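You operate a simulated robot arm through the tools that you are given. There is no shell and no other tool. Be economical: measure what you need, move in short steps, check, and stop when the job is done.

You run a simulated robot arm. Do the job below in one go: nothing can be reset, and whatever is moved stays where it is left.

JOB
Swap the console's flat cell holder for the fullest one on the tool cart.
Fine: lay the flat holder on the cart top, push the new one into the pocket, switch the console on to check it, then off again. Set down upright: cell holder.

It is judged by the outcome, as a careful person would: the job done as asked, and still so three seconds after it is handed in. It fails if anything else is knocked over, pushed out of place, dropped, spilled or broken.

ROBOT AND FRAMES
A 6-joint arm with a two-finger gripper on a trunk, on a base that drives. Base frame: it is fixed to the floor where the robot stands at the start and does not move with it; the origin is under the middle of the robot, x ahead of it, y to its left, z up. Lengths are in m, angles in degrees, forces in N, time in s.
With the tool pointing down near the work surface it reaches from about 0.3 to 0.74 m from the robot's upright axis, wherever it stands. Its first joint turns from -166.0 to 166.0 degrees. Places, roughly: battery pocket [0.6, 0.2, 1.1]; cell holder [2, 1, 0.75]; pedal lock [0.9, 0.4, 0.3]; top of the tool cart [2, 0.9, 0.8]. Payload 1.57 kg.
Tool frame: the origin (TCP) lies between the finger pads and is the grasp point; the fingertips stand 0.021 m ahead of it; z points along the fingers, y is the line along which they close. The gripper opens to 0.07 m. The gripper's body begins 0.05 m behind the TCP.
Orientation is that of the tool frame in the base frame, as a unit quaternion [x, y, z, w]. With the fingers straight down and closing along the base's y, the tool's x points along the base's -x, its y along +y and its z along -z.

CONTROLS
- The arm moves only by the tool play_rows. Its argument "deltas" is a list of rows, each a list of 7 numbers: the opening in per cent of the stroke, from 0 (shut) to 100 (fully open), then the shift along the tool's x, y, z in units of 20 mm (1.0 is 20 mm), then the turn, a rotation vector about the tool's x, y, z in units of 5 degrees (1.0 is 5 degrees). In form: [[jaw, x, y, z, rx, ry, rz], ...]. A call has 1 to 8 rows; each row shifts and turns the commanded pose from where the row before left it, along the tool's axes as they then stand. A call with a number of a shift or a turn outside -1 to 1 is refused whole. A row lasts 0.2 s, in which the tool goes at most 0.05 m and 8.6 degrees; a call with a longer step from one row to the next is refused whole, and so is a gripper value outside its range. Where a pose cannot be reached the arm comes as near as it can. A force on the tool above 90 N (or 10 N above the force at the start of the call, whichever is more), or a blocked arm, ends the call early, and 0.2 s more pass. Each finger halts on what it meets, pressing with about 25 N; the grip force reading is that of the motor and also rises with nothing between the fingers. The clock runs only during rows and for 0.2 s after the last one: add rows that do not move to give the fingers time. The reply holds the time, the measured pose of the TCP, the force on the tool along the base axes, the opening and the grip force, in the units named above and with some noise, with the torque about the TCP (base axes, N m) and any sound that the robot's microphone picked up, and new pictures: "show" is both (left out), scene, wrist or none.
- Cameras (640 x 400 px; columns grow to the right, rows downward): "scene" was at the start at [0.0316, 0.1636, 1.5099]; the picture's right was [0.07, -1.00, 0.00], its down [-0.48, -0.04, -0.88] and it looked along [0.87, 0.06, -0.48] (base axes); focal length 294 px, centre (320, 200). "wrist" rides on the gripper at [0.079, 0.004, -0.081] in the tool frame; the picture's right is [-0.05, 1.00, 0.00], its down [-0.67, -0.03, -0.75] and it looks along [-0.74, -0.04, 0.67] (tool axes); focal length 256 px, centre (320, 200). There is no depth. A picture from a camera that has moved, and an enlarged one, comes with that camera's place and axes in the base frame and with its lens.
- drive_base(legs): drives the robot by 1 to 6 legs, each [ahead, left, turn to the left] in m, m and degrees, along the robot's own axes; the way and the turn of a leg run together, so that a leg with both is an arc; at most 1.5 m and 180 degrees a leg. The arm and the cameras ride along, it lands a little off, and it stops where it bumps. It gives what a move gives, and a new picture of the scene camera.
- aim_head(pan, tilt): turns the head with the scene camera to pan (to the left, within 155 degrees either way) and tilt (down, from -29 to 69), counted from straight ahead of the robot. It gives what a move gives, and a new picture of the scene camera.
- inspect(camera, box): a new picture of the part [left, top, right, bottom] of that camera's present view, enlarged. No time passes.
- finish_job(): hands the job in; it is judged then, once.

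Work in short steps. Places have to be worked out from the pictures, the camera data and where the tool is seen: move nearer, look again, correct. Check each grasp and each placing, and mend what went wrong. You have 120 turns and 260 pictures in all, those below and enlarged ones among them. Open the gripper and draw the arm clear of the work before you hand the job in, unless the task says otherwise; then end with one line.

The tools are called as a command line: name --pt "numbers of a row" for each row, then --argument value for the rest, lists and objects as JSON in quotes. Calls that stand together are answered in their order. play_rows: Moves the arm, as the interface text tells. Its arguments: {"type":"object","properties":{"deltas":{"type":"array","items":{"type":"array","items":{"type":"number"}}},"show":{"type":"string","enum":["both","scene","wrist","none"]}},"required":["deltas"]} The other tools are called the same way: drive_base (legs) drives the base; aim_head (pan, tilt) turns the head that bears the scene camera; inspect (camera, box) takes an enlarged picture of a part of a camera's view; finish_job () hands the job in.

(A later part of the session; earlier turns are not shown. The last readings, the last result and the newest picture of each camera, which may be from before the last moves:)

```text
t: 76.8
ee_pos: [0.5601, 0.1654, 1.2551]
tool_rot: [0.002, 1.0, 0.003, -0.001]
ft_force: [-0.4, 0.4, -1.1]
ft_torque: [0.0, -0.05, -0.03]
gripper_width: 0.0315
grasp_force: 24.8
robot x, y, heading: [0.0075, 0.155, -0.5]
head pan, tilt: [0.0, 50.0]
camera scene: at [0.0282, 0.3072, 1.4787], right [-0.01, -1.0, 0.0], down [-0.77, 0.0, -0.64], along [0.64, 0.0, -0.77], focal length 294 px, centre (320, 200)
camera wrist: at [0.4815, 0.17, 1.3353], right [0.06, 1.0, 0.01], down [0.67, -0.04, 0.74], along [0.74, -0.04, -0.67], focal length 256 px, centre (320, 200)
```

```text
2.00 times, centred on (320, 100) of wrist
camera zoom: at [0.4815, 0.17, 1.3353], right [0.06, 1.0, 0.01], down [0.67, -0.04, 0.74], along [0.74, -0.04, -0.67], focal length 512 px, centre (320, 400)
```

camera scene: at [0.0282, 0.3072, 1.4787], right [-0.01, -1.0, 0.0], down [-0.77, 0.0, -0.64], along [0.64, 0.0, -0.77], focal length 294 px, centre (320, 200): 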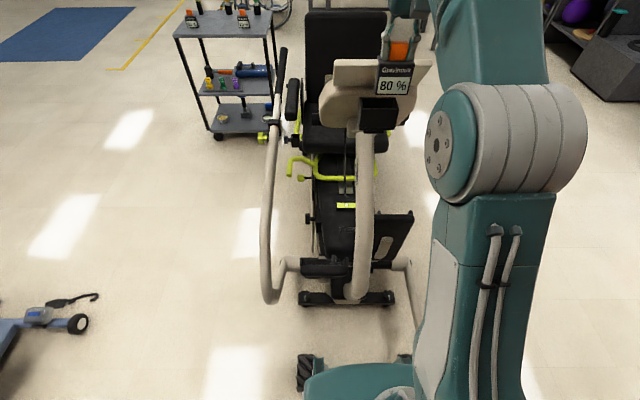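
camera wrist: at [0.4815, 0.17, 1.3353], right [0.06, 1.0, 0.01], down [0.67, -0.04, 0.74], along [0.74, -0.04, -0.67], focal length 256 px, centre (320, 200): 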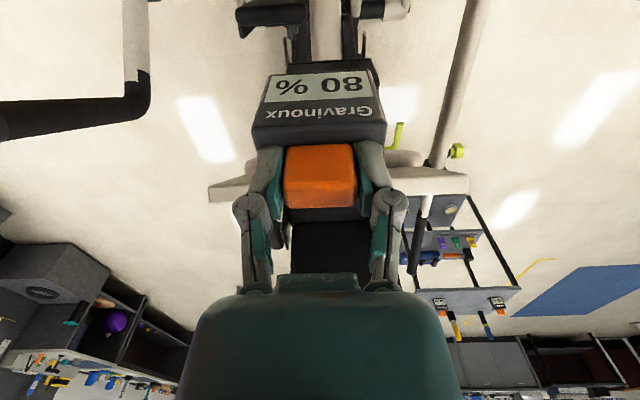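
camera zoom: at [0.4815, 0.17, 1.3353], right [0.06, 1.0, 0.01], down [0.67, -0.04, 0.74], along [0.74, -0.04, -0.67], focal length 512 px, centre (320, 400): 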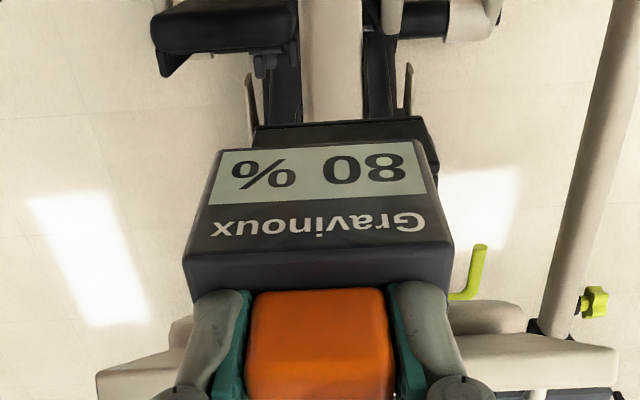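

I need another 4 cm in x and 1 cm in y, while dropping slightly to z≈1.235.

play_rows --pt "10 -0.6 0.25 0.3 0 0 0" --pt "10 -0.6 0.25 0.3 0 0 0" --pt "10 -0.5 0 0.3 0 0 0" --pt "10 -0.3 0 0.1 0 0 0" --pt "10 0 0 0 0 0 0"

inspect --camera "scene" --box '[310, 40, 430, 150]'

inspect --camera "wrist" --box '[240, 20, 400, 140]'

```text
t: 78.0
ee_pos: [0.6023, 0.1769, 1.2373]
tool_rot: [0.001, 1.0, 0.002, -0.002]
ft_force: [0.0, -0.6, -1.8]
ft_torque: [0.0, 0.03, 0.0]
gripper_width: 0.0313
grasp_force: 25.4
robot x, y, heading: [0.0058, 0.1535, -0.3]
head pan, tilt: [0.0, 50.0]
camera scene: at [0.0285, 0.309, 1.4785], right [-0.01, -1.0, 0.0], down [-0.77, 0.0, -0.64], along [0.64, 0.0, -0.77], focal length 294 px, centre (320, 200)
camera wrist: at [0.5228, 0.1805, 1.3168], right [0.06, 1.0, 0.0], down [0.67, -0.04, 0.74], along [0.74, -0.04, -0.67], focal length 256 px, centre (320, 200)
```

scene: 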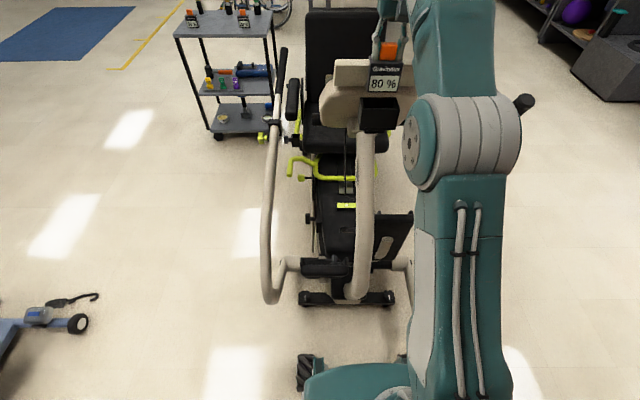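
wrist: 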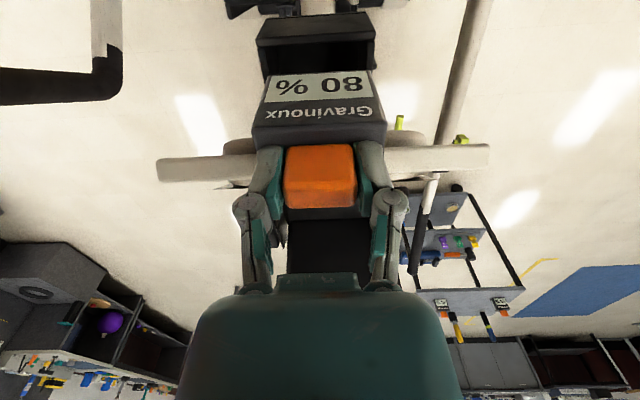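

```text
3.64 times, centred on (370, 95) of scene
camera zoom: at [0.0285, 0.309, 1.4785], right [-0.01, -1.0, 0.0], down [-0.77, 0.0, -0.64], along [0.64, 0.0, -0.77], focal length 1069 px, centre (138, 582)
```

zoom: 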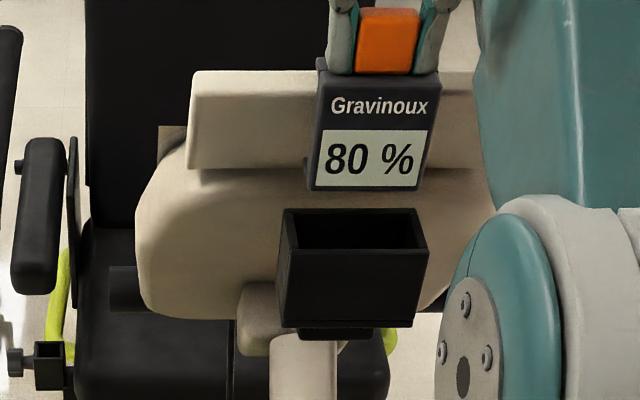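

```text
3.33 times, centred on (320, 80) of wrist
camera zoom: at [0.5228, 0.1805, 1.3168], right [0.06, 1.0, 0.0], down [0.67, -0.04, 0.74], along [0.74, -0.04, -0.67], focal length 853 px, centre (320, 600)
```

zoom: 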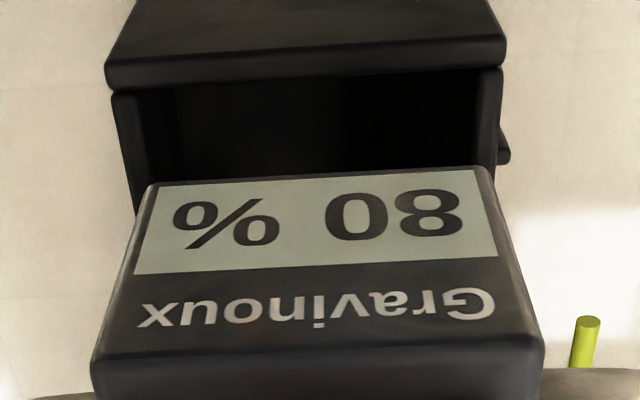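

In the wrist view the holder lines up with the pocket laterally (0.176 against 0.175). I'll trim x by −2.5 mm and y by −1 mm, then lower slowly into the mouth, checking the force.

play_rows --pt "10 0.12 -0.06 0.2 0 0 0" --pt "10 0 0 0.3 0 0 0" --pt "10 0 0 0.3 0 0 0" --pt "10 0 0 0.3 0 0 0" --pt "10 0 0 0 0 0 0"

inspect --camera "wrist" --box '[240, 20, 400, 140]'

inspect --camera "scene" --box '[330, 60, 420, 140]'

```text
t: 79.2
ee_pos: [0.5983, 0.1732, 1.2141]
tool_rot: [0.002, 1.0, 0.003, -0.002]
ft_force: [0.6, 0.3, -2.8]
ft_torque: [-0.01, 0.02, 0.0]
gripper_width: 0.0317
grasp_force: 24.5
robot x, y, heading: [0.01, 0.1566, -0.0]
head pan, tilt: [0.0, 50.0]
camera scene: at [0.0284, 0.3089, 1.4785], right [-0.01, -1.0, 0.0], down [-0.77, 0.0, -0.64], along [0.64, 0.0, -0.77], focal length 294 px, centre (320, 200)
camera wrist: at [0.52, 0.1788, 1.2941], right [0.06, 1.0, 0.0], down [0.67, -0.04, 0.74], along [0.74, -0.04, -0.67], focal length 256 px, centre (320, 200)
```

scene: 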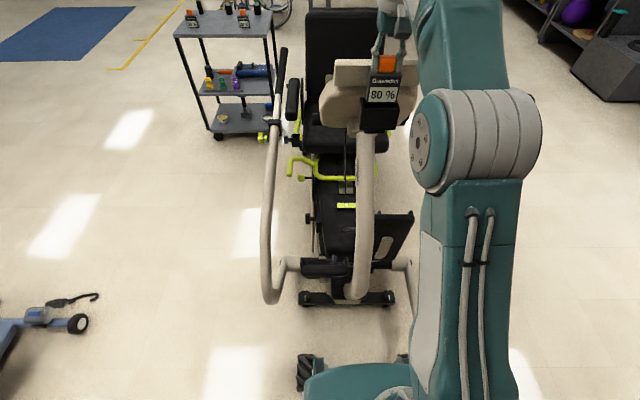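
wrist: 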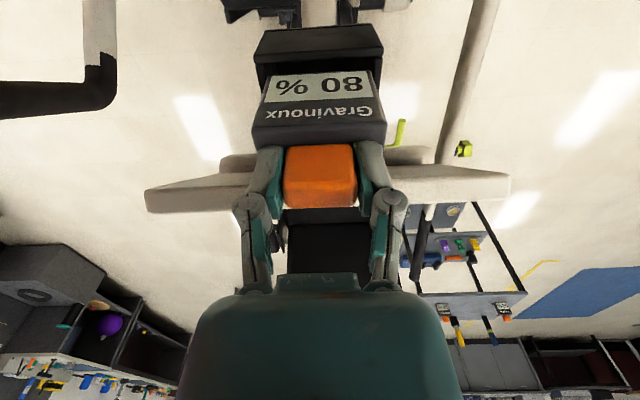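

```text
3.33 times, centred on (320, 80) of wrist
camera zoom: at [0.52, 0.1788, 1.2941], right [0.06, 1.0, 0.0], down [0.67, -0.04, 0.74], along [0.74, -0.04, -0.67], focal length 853 px, centre (320, 600)
```

zoom: 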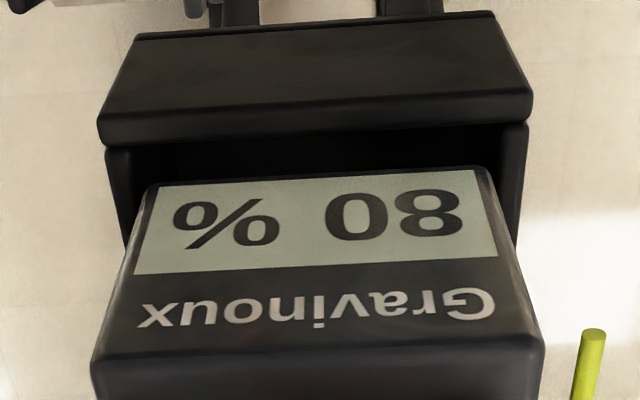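

```text
5.00 times, centred on (375, 100) of scene
camera zoom: at [0.0284, 0.3089, 1.4785], right [-0.01, -1.0, 0.0], down [-0.77, 0.0, -0.64], along [0.64, 0.0, -0.77], focal length 1470 px, centre (45, 700)
```

zoom: 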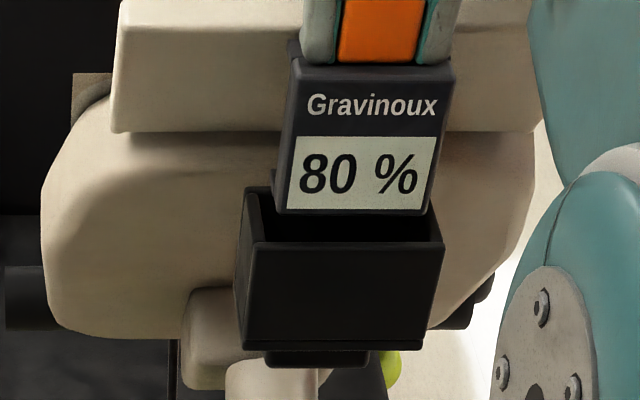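

The bottom is at the mouth and centred, with gaps on both sides and about 4 mm at the front. I'll continue down slowly.

play_rows --pt "10 0 0 0.2 0 0 0" --pt "10 0 0 0.2 0 0 0" --pt "10 0 0 0.2 0 0 0" --pt "10 0 0 0 0 0 0"

inspect --camera "wrist" --box '[240, 20, 400, 140]'

inspect --camera "scene" --box '[330, 60, 420, 140]'

```text
t: 80.2
ee_pos: [0.5989, 0.1734, 1.2029]
tool_rot: [0.002, 1.0, 0.003, -0.001]
ft_force: [0.1, -0.5, -0.8]
ft_torque: [0.0, -0.01, 0.0]
gripper_width: 0.0315
grasp_force: 24.9
robot x, y, heading: [0.0101, 0.1522, -0.3]
head pan, tilt: [0.0, 50.0]
camera scene: at [0.0284, 0.3089, 1.4785], right [-0.01, -1.0, 0.0], down [-0.77, 0.0, -0.64], along [0.64, 0.0, -0.77], focal length 294 px, centre (320, 200)
camera wrist: at [0.5207, 0.1781, 1.2827], right [0.06, 1.0, 0.0], down [0.67, -0.04, 0.74], along [0.74, -0.04, -0.67], focal length 256 px, centre (320, 200)
```

scene: 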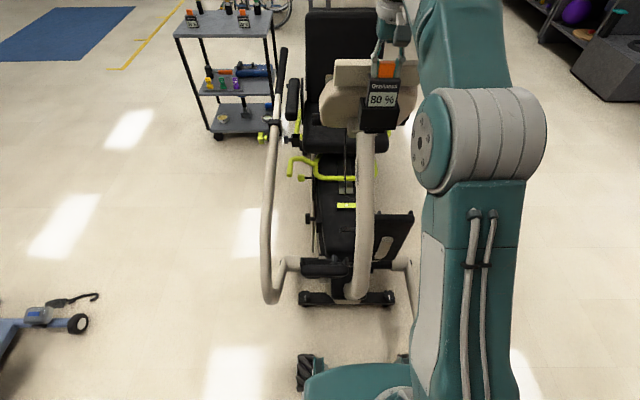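
wrist: 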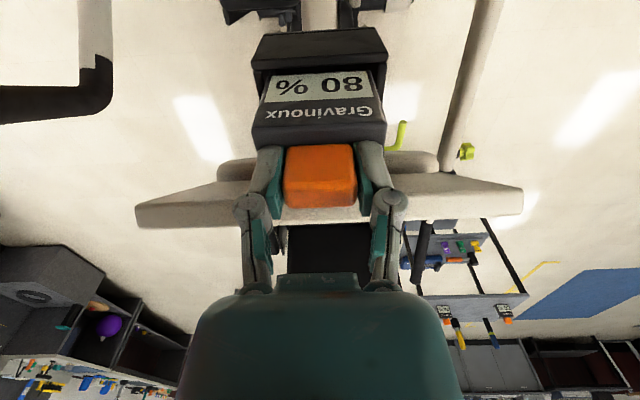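

```text
3.33 times, centred on (320, 80) of wrist
camera zoom: at [0.5207, 0.1781, 1.2827], right [0.06, 1.0, 0.0], down [0.67, -0.04, 0.74], along [0.74, -0.04, -0.67], focal length 853 px, centre (320, 600)
```

zoom: 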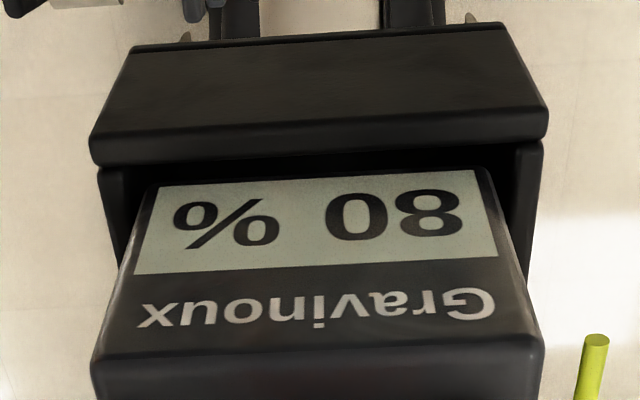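

```text
5.00 times, centred on (375, 100) of scene
camera zoom: at [0.0284, 0.3089, 1.4785], right [-0.01, -1.0, 0.0], down [-0.77, 0.0, -0.64], along [0.64, 0.0, -0.77], focal length 1470 px, centre (45, 700)
```

zoom: 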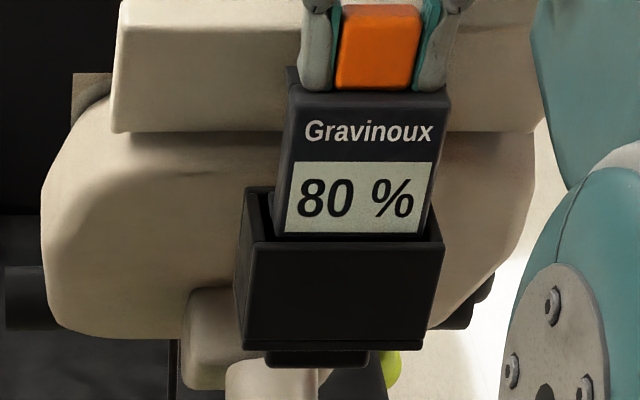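

The holder has entered the pocket without contact. I'll lower it further towards the seated height, z≈1.162.

play_rows --pt "10 0 0 0.3 0 0 0" --pt "10 0 0 0.3 0 0 0" --pt "10 0 0 0.3 0 0 0" --pt "10 0 0 0.3 0 0 0" --pt "10 0 0 0.3 0 0 0" --pt "10 0 0 0.2 0 0 0" --pt "10 0 0 0 0 0 0" --show "wrist"

inspect --camera "scene" --box '[330, 60, 420, 140]'

```text
t: 81.8
ee_pos: [0.599, 0.174, 1.1677]
tool_rot: [0.002, 1.0, 0.003, -0.002]
ft_force: [0.2, 0.1, -2.0]
ft_torque: [-0.02, 0.07, 0.01]
gripper_width: 0.0318
grasp_force: 25.2
robot x, y, heading: [0.0046, 0.1538, -0.3]
head pan, tilt: [0.0, 50.0]
camera wrist: at [0.5197, 0.1786, 1.2477], right [0.06, 1.0, 0.0], down [0.67, -0.04, 0.74], along [0.74, -0.04, -0.67], focal length 256 px, centre (320, 200)
```

wrist: 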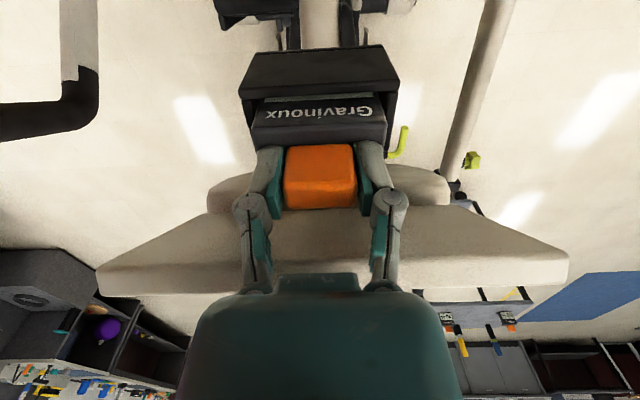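

```text
5.00 times, centred on (375, 100) of scene
camera zoom: at [0.0284, 0.3089, 1.4785], right [-0.01, -1.0, 0.0], down [-0.77, 0.0, -0.64], along [0.64, 0.0, -0.77], focal length 1470 px, centre (45, 700)
```

zoom: 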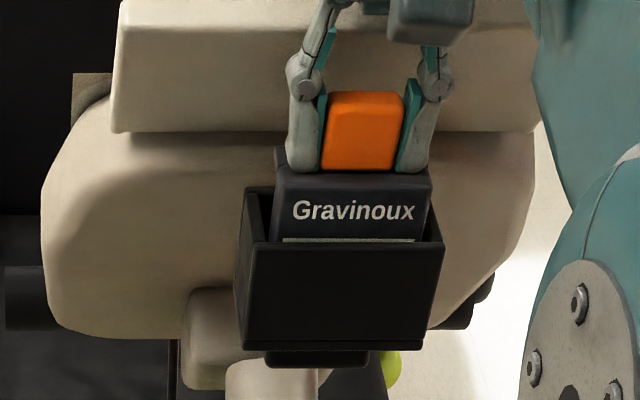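

A few millimetres remain. I'll press down in small steps until I feel firm contact.

play_rows --pt "10 0 0 0.15 0 0 0" --pt "10 0 0 0.15 0 0 0" --pt "10 0 0 0.15 0 0 0" --pt "10 0 0 0 0 0 0" --show "none"

inspect --camera "scene" --box '[330, 60, 420, 140]'

```text
t: 82.8
ee_pos: [0.5991, 0.1754, 1.1585]
tool_rot: [0.002, 1.0, 0.002, -0.001]
ft_force: [-0.3, 0.9, -1.5]
ft_torque: [-0.02, 0.01, 0.03]
gripper_width: 0.0317
grasp_force: 25.3
robot x, y, heading: [0.0081, 0.1548, -0.2]
head pan, tilt: [0.0, 50.0]
```

```text
5.00 times, centred on (375, 100) of scene
camera zoom: at [0.0284, 0.3089, 1.4785], right [-0.01, -1.0, 0.0], down [-0.77, 0.0, -0.64], along [0.64, 0.0, -0.77], focal length 1470 px, centre (45, 700)
```

zoom: 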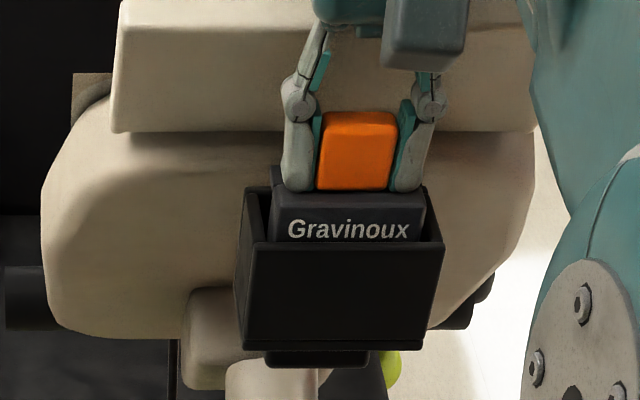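

play_rows --pt "10 0 0 0.1 0 0 0" --pt "10 0 0 0.1 0 0 0" --pt "10 0 0 0 0 0 0" --show "none"

inspect --camera "scene" --box '[330, 60, 420, 140]'

```text
t: 83.6
ee_pos: [0.5997, 0.1764, 1.1586]
tool_rot: [0.002, 1.0, 0.003, -0.001]
ft_force: [-3.4, 1.2, 11.6]
ft_torque: [-0.08, 0.23, -0.04]
gripper_width: 0.0316
grasp_force: 25.1
robot x, y, heading: [0.009, 0.154, -0.3]
head pan, tilt: [0.0, 50.0]
```

```text
5.00 times, centred on (375, 100) of scene
camera zoom: at [0.027, 0.3092, 1.4786], right [0.0, -1.0, 0.0], down [-0.77, 0.0, -0.64], along [0.64, 0.0, -0.77], focal length 1470 px, centre (45, 700)
```

zoom: 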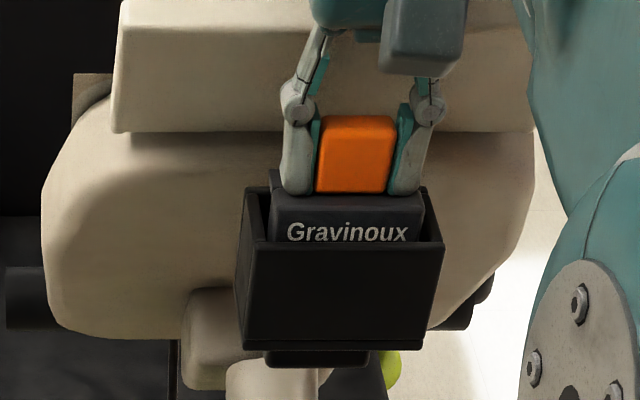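

It has made contact (13 N). I'll push a little more to be sure it's fully seated.

play_rows --pt "10 0 0 0.12 0 0 0" --pt "10 0 0 0.12 0 0 0" --pt "10 0 0 0 0 0 0" --show "none"

inspect --camera "scene" --box '[330, 60, 420, 140]'

```text
t: 84.4
ee_pos: [0.5972, 0.1756, 1.1555]
tool_rot: [0.003, 1.0, 0.002, 0.005]
ft_force: [9.5, 1.2, 46.6]
ft_torque: [-0.23, -0.16, 0.05]
gripper_width: 0.0317
grasp_force: 24.8
robot x, y, heading: [0.0091, 0.1549, -0.3]
head pan, tilt: [0.0, 50.0]
```

```text
5.00 times, centred on (375, 100) of scene
camera zoom: at [0.0257, 0.3092, 1.4787], right [0.0, -1.0, 0.0], down [-0.77, 0.0, -0.64], along [0.64, 0.0, -0.77], focal length 1470 px, centre (45, 700)
```

zoom: 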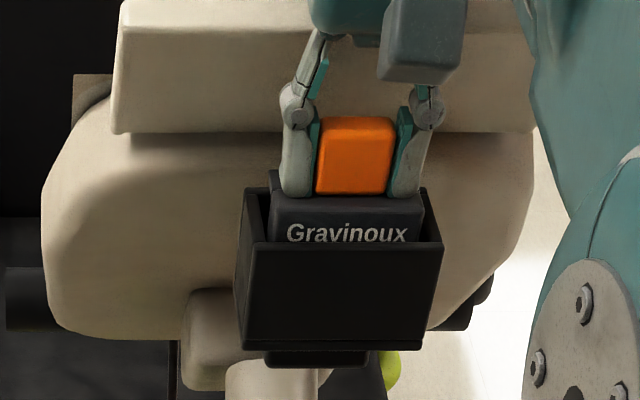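

It's firmly bottomed at 47 N. I'll release the pressure, open, and rise clear.

play_rows --pt "10 0 0 -0.15 0 0 0" --pt "10 0 0 -0.15 0 0 0" --pt "50 0 0 0 0 0 0" --pt "80 0 0 0 0 0 0" --pt "80 0 0 0 0 0 0" --pt "80 0 0 -0.7 0 0 0" --pt "80 0 0 -1 0 0 0" --pt "80 0 0 -1 0 0 0" --show "none"

play_rows --pt "80 0 0 -1 0 0 0" --pt "80 1 0 0 0 0 0" --pt "80 1 0 0 0 0 0" --pt "80 1 0 0 0 0 0" --pt "80 1 0 0 0 0 0" --pt "80 1 0 0 0 0 0" --pt "80 1 0 0 0 0 0" --pt "0 1 0 0 0 0 0"

inspect --camera "scene" --box '[330, 60, 420, 140]'

```text
t: 86.2
ee_pos: [0.5997, 0.1744, 1.2121]
tool_rot: [0.001, 1.0, 0.003, -0.002]
ft_force: [0.3, -0.9, -0.1]
ft_torque: [-0.02, -0.01, -0.03]
gripper_width: 0.0561
grasp_force: 0.1
robot x, y, heading: [0.0069, 0.1514, -0.2]
head pan, tilt: [0.0, 50.0]
```

```text
t: 88.0
ee_pos: [0.4574, 0.1753, 1.2307]
tool_rot: [0.002, 1.0, 0.002, -0.001]
ft_force: [0.3, -0.4, 0.2]
ft_torque: [0.01, 0.06, 0.01]
gripper_width: 0.0
grasp_force: 24.9
robot x, y, heading: [0.0082, 0.1542, -0.3]
head pan, tilt: [0.0, 50.0]
camera scene: at [0.0274, 0.3088, 1.4786], right [-0.01, -1.0, 0.0], down [-0.77, 0.0, -0.64], along [0.64, 0.0, -0.77], focal length 294 px, centre (320, 200)
camera wrist: at [0.379, 0.1794, 1.3103], right [0.06, 1.0, 0.0], down [0.67, -0.04, 0.74], along [0.74, -0.04, -0.67], focal length 256 px, centre (320, 200)
```

scene: 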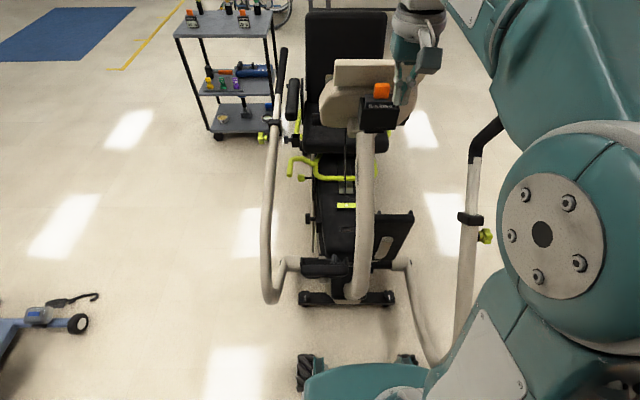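
wrist: 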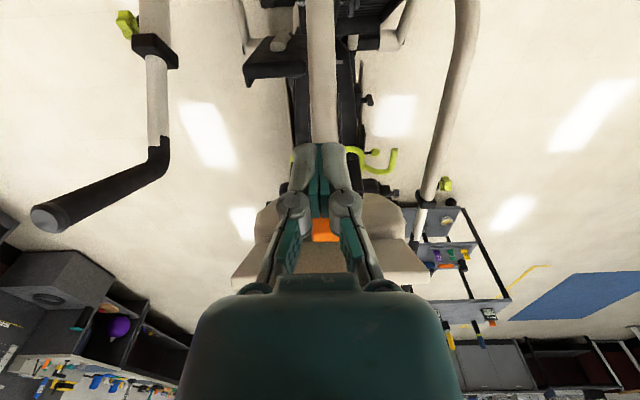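

```text
5.00 times, centred on (375, 100) of scene
camera zoom: at [0.0274, 0.3088, 1.4786], right [-0.01, -1.0, 0.0], down [-0.77, 0.0, -0.64], along [0.64, 0.0, -0.77], focal length 1470 px, centre (45, 700)
```

zoom: 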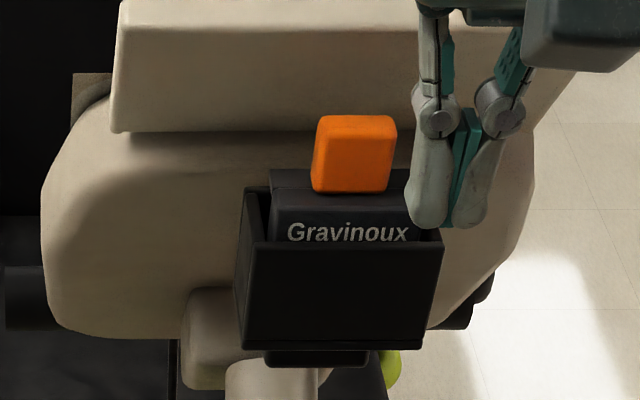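

The new holder is seated just like the old one. Its START button is on the rider's face at about (0.84, 0.19, 0.95), so I'll drive round to the machine's left side, going back, left, then ahead.

drive_base --legs '[[-0.16, 0, 0], [0, 0.8, 0], [1.0, 0, 0]]'

aim_head --pan -80 --tilt 40

```text
t: 98.2
ee_pos: [1.3433, 0.9563, 1.2302]
tool_rot: [0.005, 1.0, 0.003, -0.002]
ft_force: [-0.5, 1.0, 0.5]
ft_torque: [-0.01, 0.03, -0.01]
gripper_width: 0.0
grasp_force: 25.0
robot x, y, heading: [0.8921, 0.9343, -0.6]
head pan, tilt: [0.0, 50.0]
camera scene: at [0.9133, 1.093, 1.4786], right [-0.01, -1.0, 0.0], down [-0.77, 0.01, -0.64], along [0.64, -0.01, -0.77], focal length 294 px, centre (320, 200)
```

scene: 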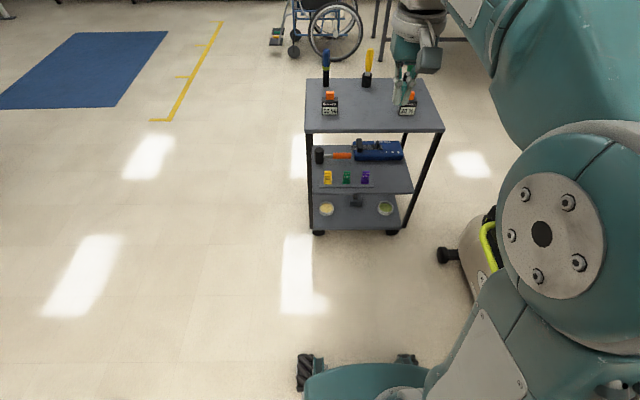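

```text
t: 99.7
ee_pos: [1.3428, 0.9566, 1.2312]
tool_rot: [0.004, 1.0, 0.003, -0.002]
ft_force: [-0.8, -0.2, 0.7]
ft_torque: [0.0, 0.0, 0.01]
gripper_width: 0.0001
grasp_force: 24.9
robot x, y, heading: [0.8902, 0.9349, -0.6]
head pan, tilt: [-80.0, 40.0]
camera scene: at [0.8502, 1.0098, 1.4929], right [-0.99, -0.16, 0.0], down [-0.11, 0.63, -0.77], along [0.13, -0.76, -0.64], focal length 294 px, centre (320, 200)
```

scene: 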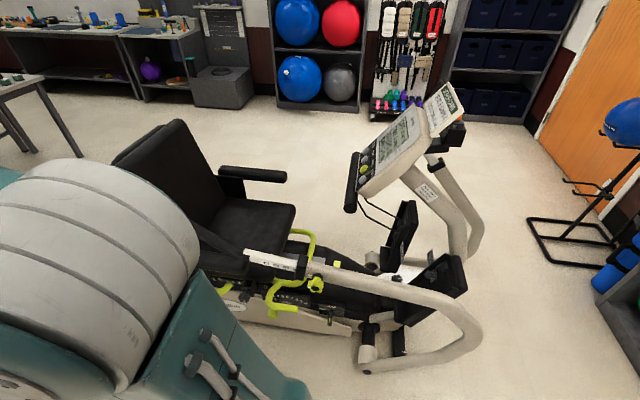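

I can see the console's side and face well from here. I'll enlarge it.

inspect --camera "scene" --box '[330, 80, 480, 220]'

```text
2.86 times, centred on (405, 150) of scene
camera zoom: at [0.8502, 1.0098, 1.4929], right [-0.99, -0.16, 0.0], down [-0.11, 0.63, -0.77], along [0.13, -0.76, -0.64], focal length 840 px, centre (77, 343)
```

zoom: 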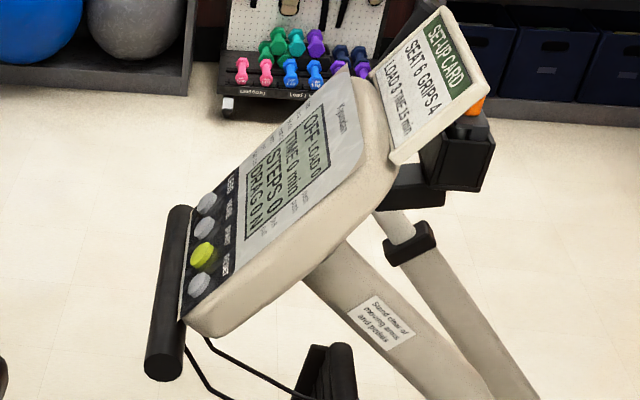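

Triangulating gives START at about (0.8435, 0.202, 0.960), buttons 57 mm apart, and a face normal of about (0.84, 0, 0.54). I'll turn to face the machine; at this distance the corners clear it.

drive_base --legs '[[0, 0, -89.4]]'

aim_head --pan 0 --tilt 45

```text
t: 104.0
ee_pos: [0.9131, 0.4874, 1.2317]
tool_rot: [0.71, 0.704, 0.003, 0.0]
ft_force: [-0.2, -0.3, -1.0]
ft_torque: [0.01, -0.02, -0.03]
gripper_width: 0.0
grasp_force: 25.0
robot x, y, heading: [0.8951, 0.9367, -90.4]
head pan, tilt: [-80.0, 40.0]
camera scene: at [0.9648, 0.9814, 1.4929], right [-0.16, 0.99, 0.0], down [0.63, 0.11, -0.77], along [-0.76, -0.13, -0.64], focal length 294 px, centre (320, 200)
```

scene: 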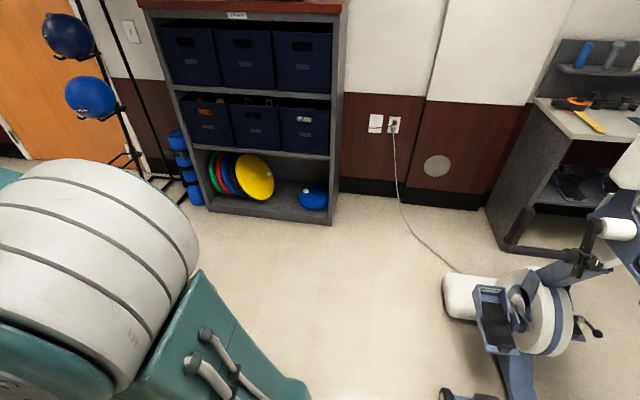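

```text
t: 105.5
ee_pos: [0.9148, 0.4875, 1.2303]
tool_rot: [0.71, 0.704, 0.003, 0.001]
ft_force: [0.4, -0.8, 0.4]
ft_torque: [0.0, -0.03, 0.02]
gripper_width: 0.0003
grasp_force: 25.5
robot x, y, heading: [0.8945, 0.9354, -90.3]
head pan, tilt: [0.0, 45.0]
camera scene: at [1.0479, 0.9141, 1.4855], right [-1.0, 0.01, 0.0], down [0.01, 0.71, -0.71], along [-0.01, -0.71, -0.71], focal length 294 px, centre (320, 200)
```

scene: 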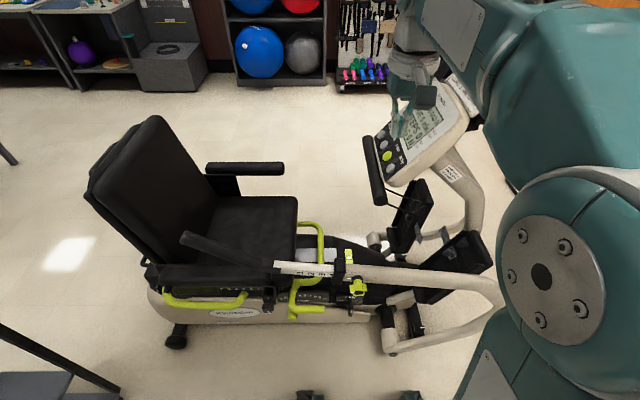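

I'll move in 12 cm closer; the lever tubes stay at y ≤ 0.48, so there's clearance.

drive_base --legs '[[0.12, 0.03, 0.3]]'

```text
t: 106.7
ee_pos: [0.943, 0.3681, 1.2301]
tool_rot: [0.707, 0.707, 0.004, 0.001]
ft_force: [-0.4, 0.5, 0.9]
ft_torque: [0.01, -0.02, -0.03]
gripper_width: 0.0001
grasp_force: 24.9
robot x, y, heading: [0.9213, 0.8162, -90.2]
head pan, tilt: [0.0, 45.0]
camera scene: at [1.0727, 0.7963, 1.4858], right [-1.0, 0.0, 0.0], down [0.0, 0.71, -0.71], along [0.0, -0.71, -0.71], focal length 294 px, centre (320, 200)
```

scene: 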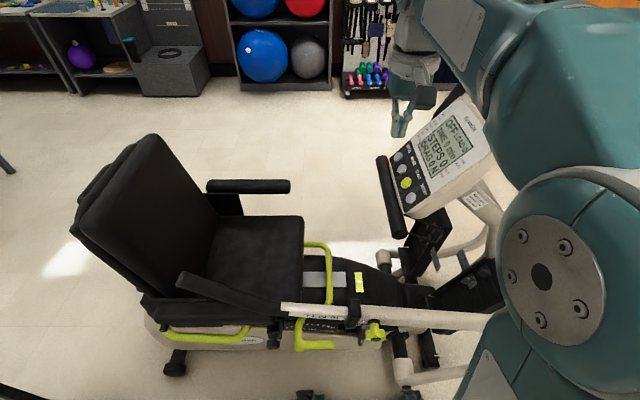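

The console is in clear view. I'll tilt the tool about base +y so the fingers point into the face, moving over to the button's y as I go, still well clear.

play_rows --pt "0 -1 0 0 1 0 0" --pt "0 -1 0 0 1 0 0" --pt "0 -1 0 0 1 0 0" --pt "0 -1 0 0 1 0 0" --pt "0 -1 0 0 1 0 0" --pt "0 -1 0 0 1 0 0" --pt "0 -1 0 0 1 0 0" --pt "0 -1 0 0 1 0 0"

```text
t: 108.5
ee_pos: [0.9459, 0.2073, 1.2275]
tool_rot: [0.664, 0.665, -0.239, -0.243]
ft_force: [0.0, 0.8, 1.3]
ft_torque: [-0.02, -0.04, 0.03]
gripper_width: 0.0
grasp_force: 25.0
robot x, y, heading: [0.9208, 0.817, -90.0]
head pan, tilt: [0.0, 45.0]
camera scene: at [1.0773, 0.7952, 1.4853], right [-1.0, 0.0, 0.0], down [0.0, 0.71, -0.71], along [0.0, -0.71, -0.71], focal length 294 px, centre (320, 200)
camera wrist: at [1.001, 0.2859, 1.2856], right [0.77, -0.05, -0.64], down [0.45, -0.67, 0.59], along [-0.46, -0.74, -0.49], focal length 256 px, centre (320, 200)
```

scene: 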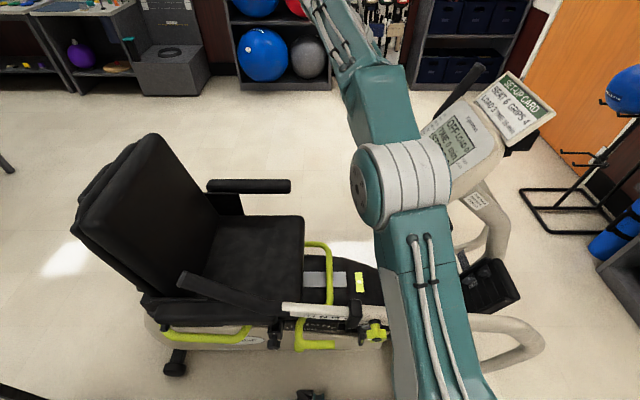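
wrist: 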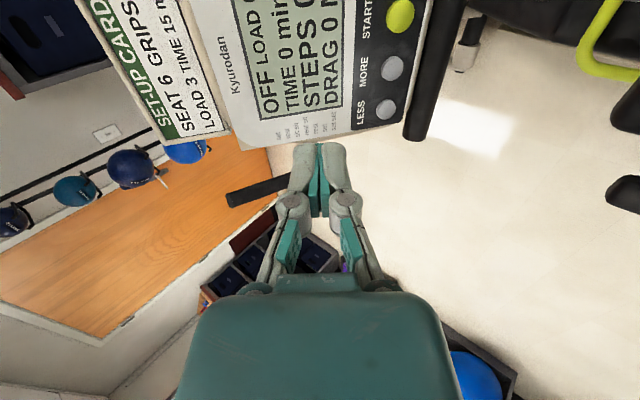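

The wrist view confirms START at (0.843, 0.205, 0.96). I'll add 15° of tilt and approach to about 4 cm off the button.

play_rows --pt "0 0 0 0 1 0 0" --pt "0 0 0 0 1 0 0" --pt "0 0 0 0 1 0 0" --pt "0 -0.1 0.9 0.9 0 0 0" --pt "0 -0.1 0.9 0.9 0 0 0" --pt "0 0 0.9 0.9 0 0 0" --pt "0 0 0.9 0.9 0 0 0" --pt "0 0 0 0 0 0 0"

```text
t: 110.3
ee_pos: [0.9272, 0.2049, 1.1292]
tool_rot: [0.627, 0.628, -0.324, -0.326]
ft_force: [0.3, -0.6, -0.6]
ft_torque: [0.02, -0.01, 0.0]
gripper_width: 0.0
grasp_force: 24.7
robot x, y, heading: [0.918, 0.8175, -89.8]
head pan, tilt: [0.0, 45.0]
camera scene: at [1.0768, 0.7953, 1.4854], right [-1.0, 0.0, 0.0], down [0.0, 0.71, -0.71], along [0.0, -0.71, -0.71], focal length 294 px, centre (320, 200)
camera wrist: at [0.9966, 0.2846, 1.1713], right [0.58, -0.05, -0.82], down [0.59, -0.67, 0.46], along [-0.57, -0.74, -0.36], focal length 256 px, centre (320, 200)
```

scene: 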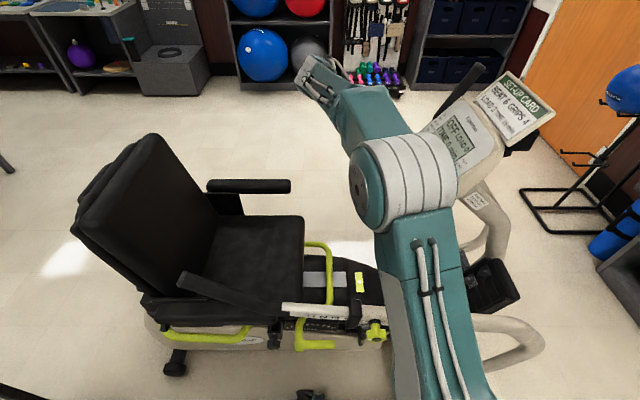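
wrist: 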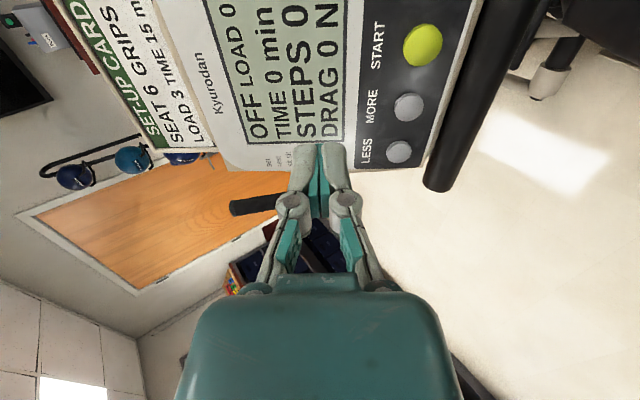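

START still triangulates to (0.845, 0.206, 0.96). I'll continue to the pre-press point.

play_rows --pt "0 0 0.9 1 0 0 0" --pt "0 0 0.9 1 0 0 0" --pt "0 0 0.9 1 0 0 0" --pt "0 0 0.9 1 0 0 0" --pt "0 0 0.9 0.9 0 0 0" --pt "0 0 0 0 0 0 0"

inspect --camera "wrist" --box '[220, 80, 420, 220]'

```text
t: 111.7
ee_pos: [0.8998, 0.2018, 0.9984]
tool_rot: [0.627, 0.628, -0.325, -0.326]
ft_force: [0.2, 0.1, 0.1]
ft_torque: [0.01, -0.01, 0.02]
gripper_width: 0.0
grasp_force: 25.0
robot x, y, heading: [0.9197, 0.8181, -90.0]
head pan, tilt: [0.0, 45.0]
camera scene: at [1.0767, 0.7952, 1.4854], right [-1.0, 0.0, 0.0], down [0.0, 0.71, -0.71], along [0.0, -0.71, -0.71], focal length 294 px, centre (320, 200)
camera wrist: at [0.9686, 0.2823, 1.0412], right [0.58, -0.05, -0.82], down [0.59, -0.67, 0.46], along [-0.57, -0.74, -0.36], focal length 256 px, centre (320, 200)
```

scene: 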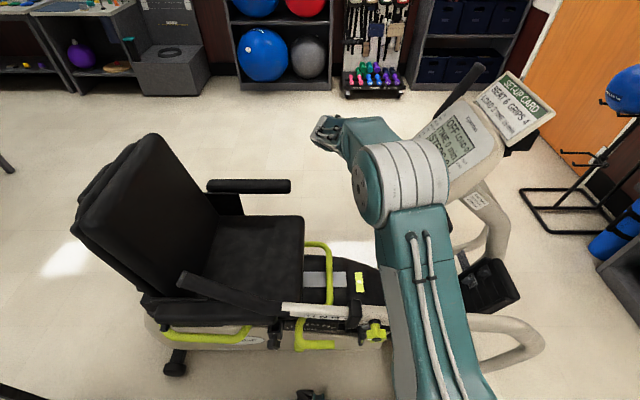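
wrist: 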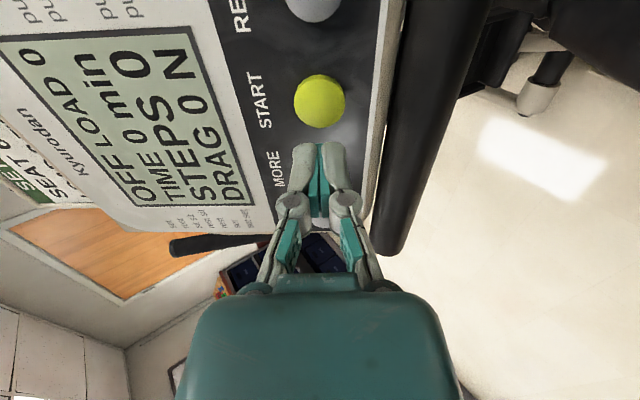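

```text
2.86 times, centred on (320, 150) of wrist
camera zoom: at [0.9686, 0.2823, 1.0412], right [0.58, -0.05, -0.82], down [0.59, -0.67, 0.46], along [-0.57, -0.74, -0.36], focal length 731 px, centre (320, 343)
```

zoom: 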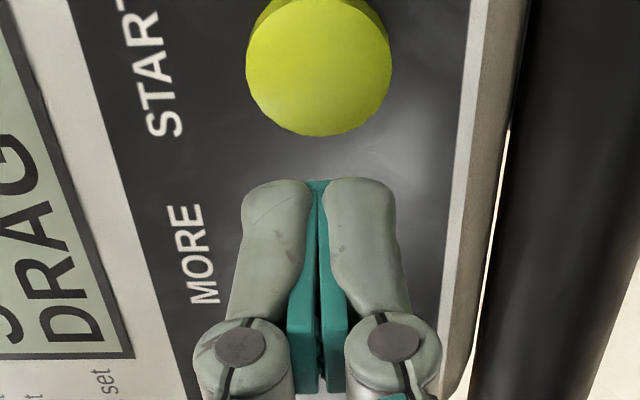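

The fingertips are in line with START, with about 4 cm to go. I'll shift y by +4 mm and advance 28 mm, then look.

play_rows --pt "0 0.2 0 0.5 0 0 0" --pt "0 0 0 0.5 0 0 0" --pt "0 0 0 0.4 0 0 0" --pt "0 0 0 0 0 0 0" --show "wrist"

inspect --camera "wrist" --box '[220, 80, 420, 220]'

```text
t: 112.7
ee_pos: [0.8783, 0.2081, 0.9856]
tool_rot: [0.628, 0.628, -0.324, -0.326]
ft_force: [-0.4, 0.2, -0.8]
ft_torque: [-0.04, 0.0, 0.0]
gripper_width: 0.0003
grasp_force: 25.1
robot x, y, heading: [0.9168, 0.8168, -90.1]
head pan, tilt: [0.0, 45.0]
camera wrist: at [0.9456, 0.2876, 1.0267], right [0.58, -0.05, -0.82], down [0.59, -0.67, 0.46], along [-0.57, -0.74, -0.36], focal length 256 px, centre (320, 200)
```

wrist: 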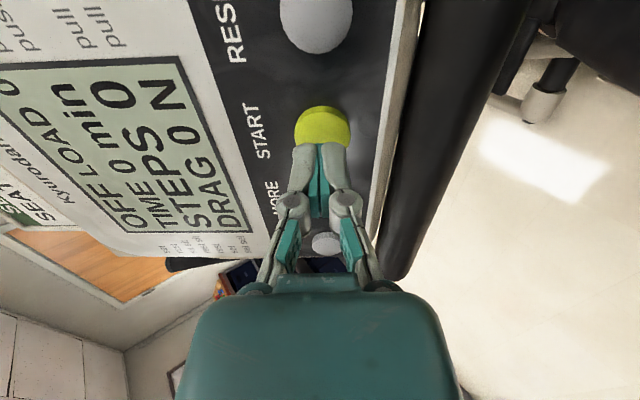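

```text
2.86 times, centred on (320, 150) of wrist
camera zoom: at [0.9456, 0.2876, 1.0267], right [0.58, -0.05, -0.82], down [0.59, -0.67, 0.46], along [-0.57, -0.74, -0.36], focal length 731 px, centre (320, 343)
```

zoom: 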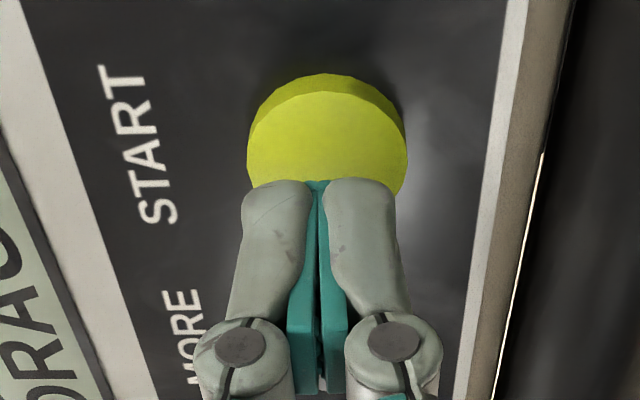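

Almost there. I'll advance in small steps and watch the force and display.

play_rows --pt "0 0 0 0.25 0 0 0" --pt "0 0 0 0.2 0 0 0" --pt "0 0 0 0 0 0 0" --show "wrist"

inspect --camera "wrist" --box '[220, 80, 420, 220]'

```text
t: 113.5
ee_pos: [0.8699, 0.209, 0.9773]
tool_rot: [0.628, 0.628, -0.324, -0.327]
ft_force: [-0.1, 0.4, -0.3]
ft_torque: [0.01, -0.02, -0.01]
gripper_width: 0.0001
grasp_force: 25.1
robot x, y, heading: [0.9231, 0.8199, -90.3]
head pan, tilt: [0.0, 45.0]
camera wrist: at [0.9386, 0.288, 1.02], right [0.58, -0.05, -0.82], down [0.59, -0.67, 0.46], along [-0.57, -0.74, -0.36], focal length 256 px, centre (320, 200)
```

wrist: 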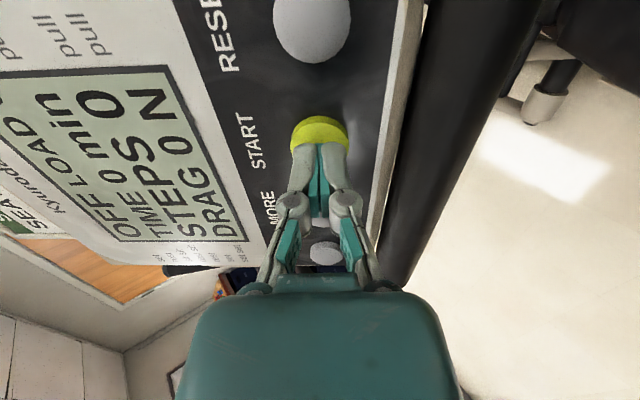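

```text
2.86 times, centred on (320, 150) of wrist
camera zoom: at [0.9386, 0.288, 1.02], right [0.58, -0.05, -0.82], down [0.59, -0.67, 0.46], along [-0.57, -0.74, -0.36], focal length 731 px, centre (320, 343)
```

zoom: 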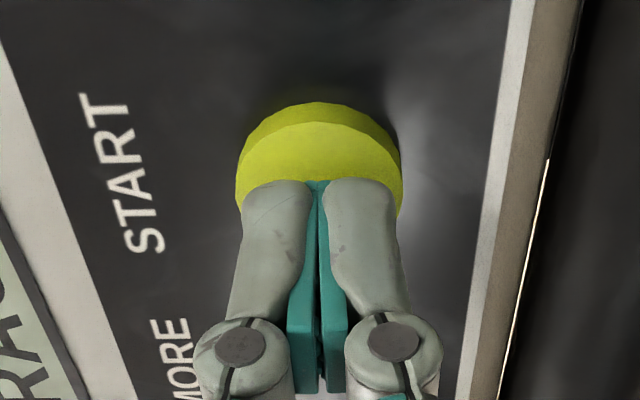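

play_rows --pt "0 0 0 0.15 0 0 0" --pt "0 0 0 0.15 0 0 0" --pt "0 0 0 0 0 0 0" --show "wrist"

```text
t: 114.3
ee_pos: [0.8638, 0.2092, 0.9737]
tool_rot: [0.627, 0.628, -0.325, -0.327]
ft_force: [0.2, -0.2, 0.6]
ft_torque: [-0.01, -0.02, -0.02]
gripper_width: 0.0
grasp_force: 25.1
robot x, y, heading: [0.9191, 0.8199, -90.1]
head pan, tilt: [0.0, 45.0]
camera wrist: at [0.9334, 0.2885, 1.0158], right [0.58, -0.05, -0.82], down [0.59, -0.67, 0.46], along [-0.57, -0.74, -0.36], focal length 256 px, centre (320, 200)
```

wrist: 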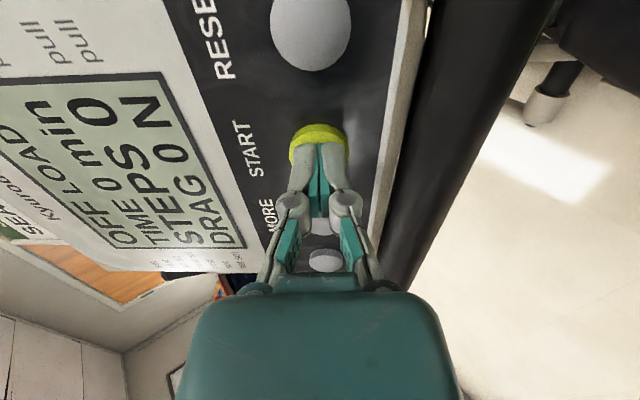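

play_rows --pt "0 0 0 0.15 0 0 0" --pt "0 0 0 0.1 0 0 0" --pt "0 0 0 0 0 0 0" --show "wrist"

```text
t: 115.1
ee_pos: [0.8598, 0.209, 0.9724]
tool_rot: [0.627, 0.628, -0.325, -0.327]
ft_force: [-0.2, -0.7, 0.1]
ft_torque: [-0.01, 0.02, -0.03]
gripper_width: 0.0
grasp_force: 24.8
robot x, y, heading: [0.9188, 0.8173, -90.1]
head pan, tilt: [0.0, 45.0]
camera wrist: at [0.9295, 0.2882, 1.0143], right [0.58, -0.05, -0.82], down [0.59, -0.67, 0.46], along [-0.57, -0.74, -0.36], focal length 256 px, centre (320, 200)
```

wrist: 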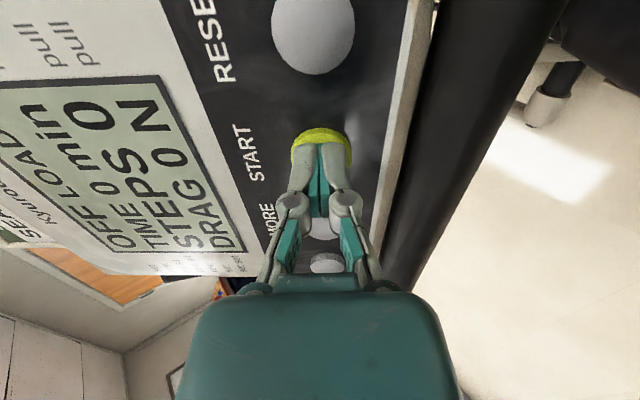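

play_rows --pt "0 0 0 0.1 0 0 0" --pt "0 0 0 0.1 0 0 0" --pt "0 0 0 0 0 0 0" --show "wrist"

inspect --camera "scene" --box '[400, 60, 560, 180]'

```text
t: 115.9
ee_pos: [0.858, 0.2078, 0.9701]
tool_rot: [0.627, 0.629, -0.324, -0.326]
ft_force: [2.3, -1.3, 2.7]
ft_torque: [-0.01, 0.02, 0.02]
gripper_width: 0.0061
grasp_force: 28.7
robot x, y, heading: [0.9199, 0.8186, -90.2]
head pan, tilt: [0.0, 45.0]
heard: click
camera wrist: at [0.927, 0.2882, 1.0116], right [0.58, -0.05, -0.82], down [0.59, -0.67, 0.46], along [-0.57, -0.74, -0.35], focal length 256 px, centre (320, 200)
```

wrist: 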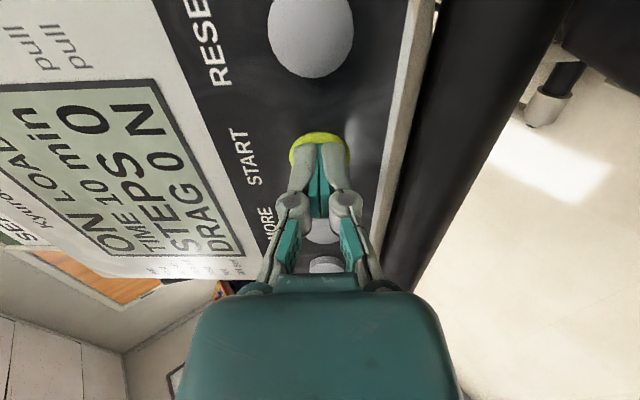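

```text
3.33 times, centred on (480, 120) of scene
camera zoom: at [1.077, 0.7954, 1.4854], right [-1.0, 0.0, 0.0], down [0.0, 0.71, -0.71], along [0.0, -0.71, -0.71], focal length 980 px, centre (-213, 467)
```

zoom: 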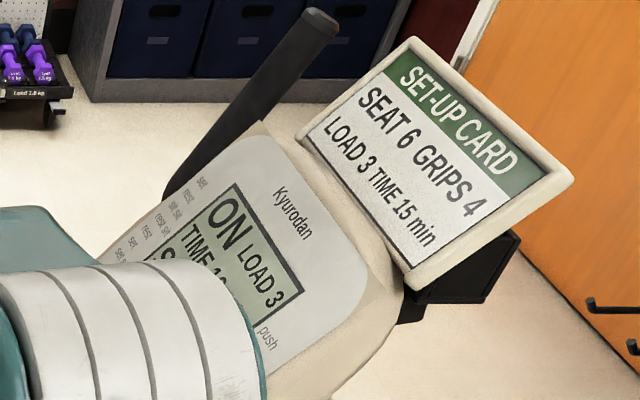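

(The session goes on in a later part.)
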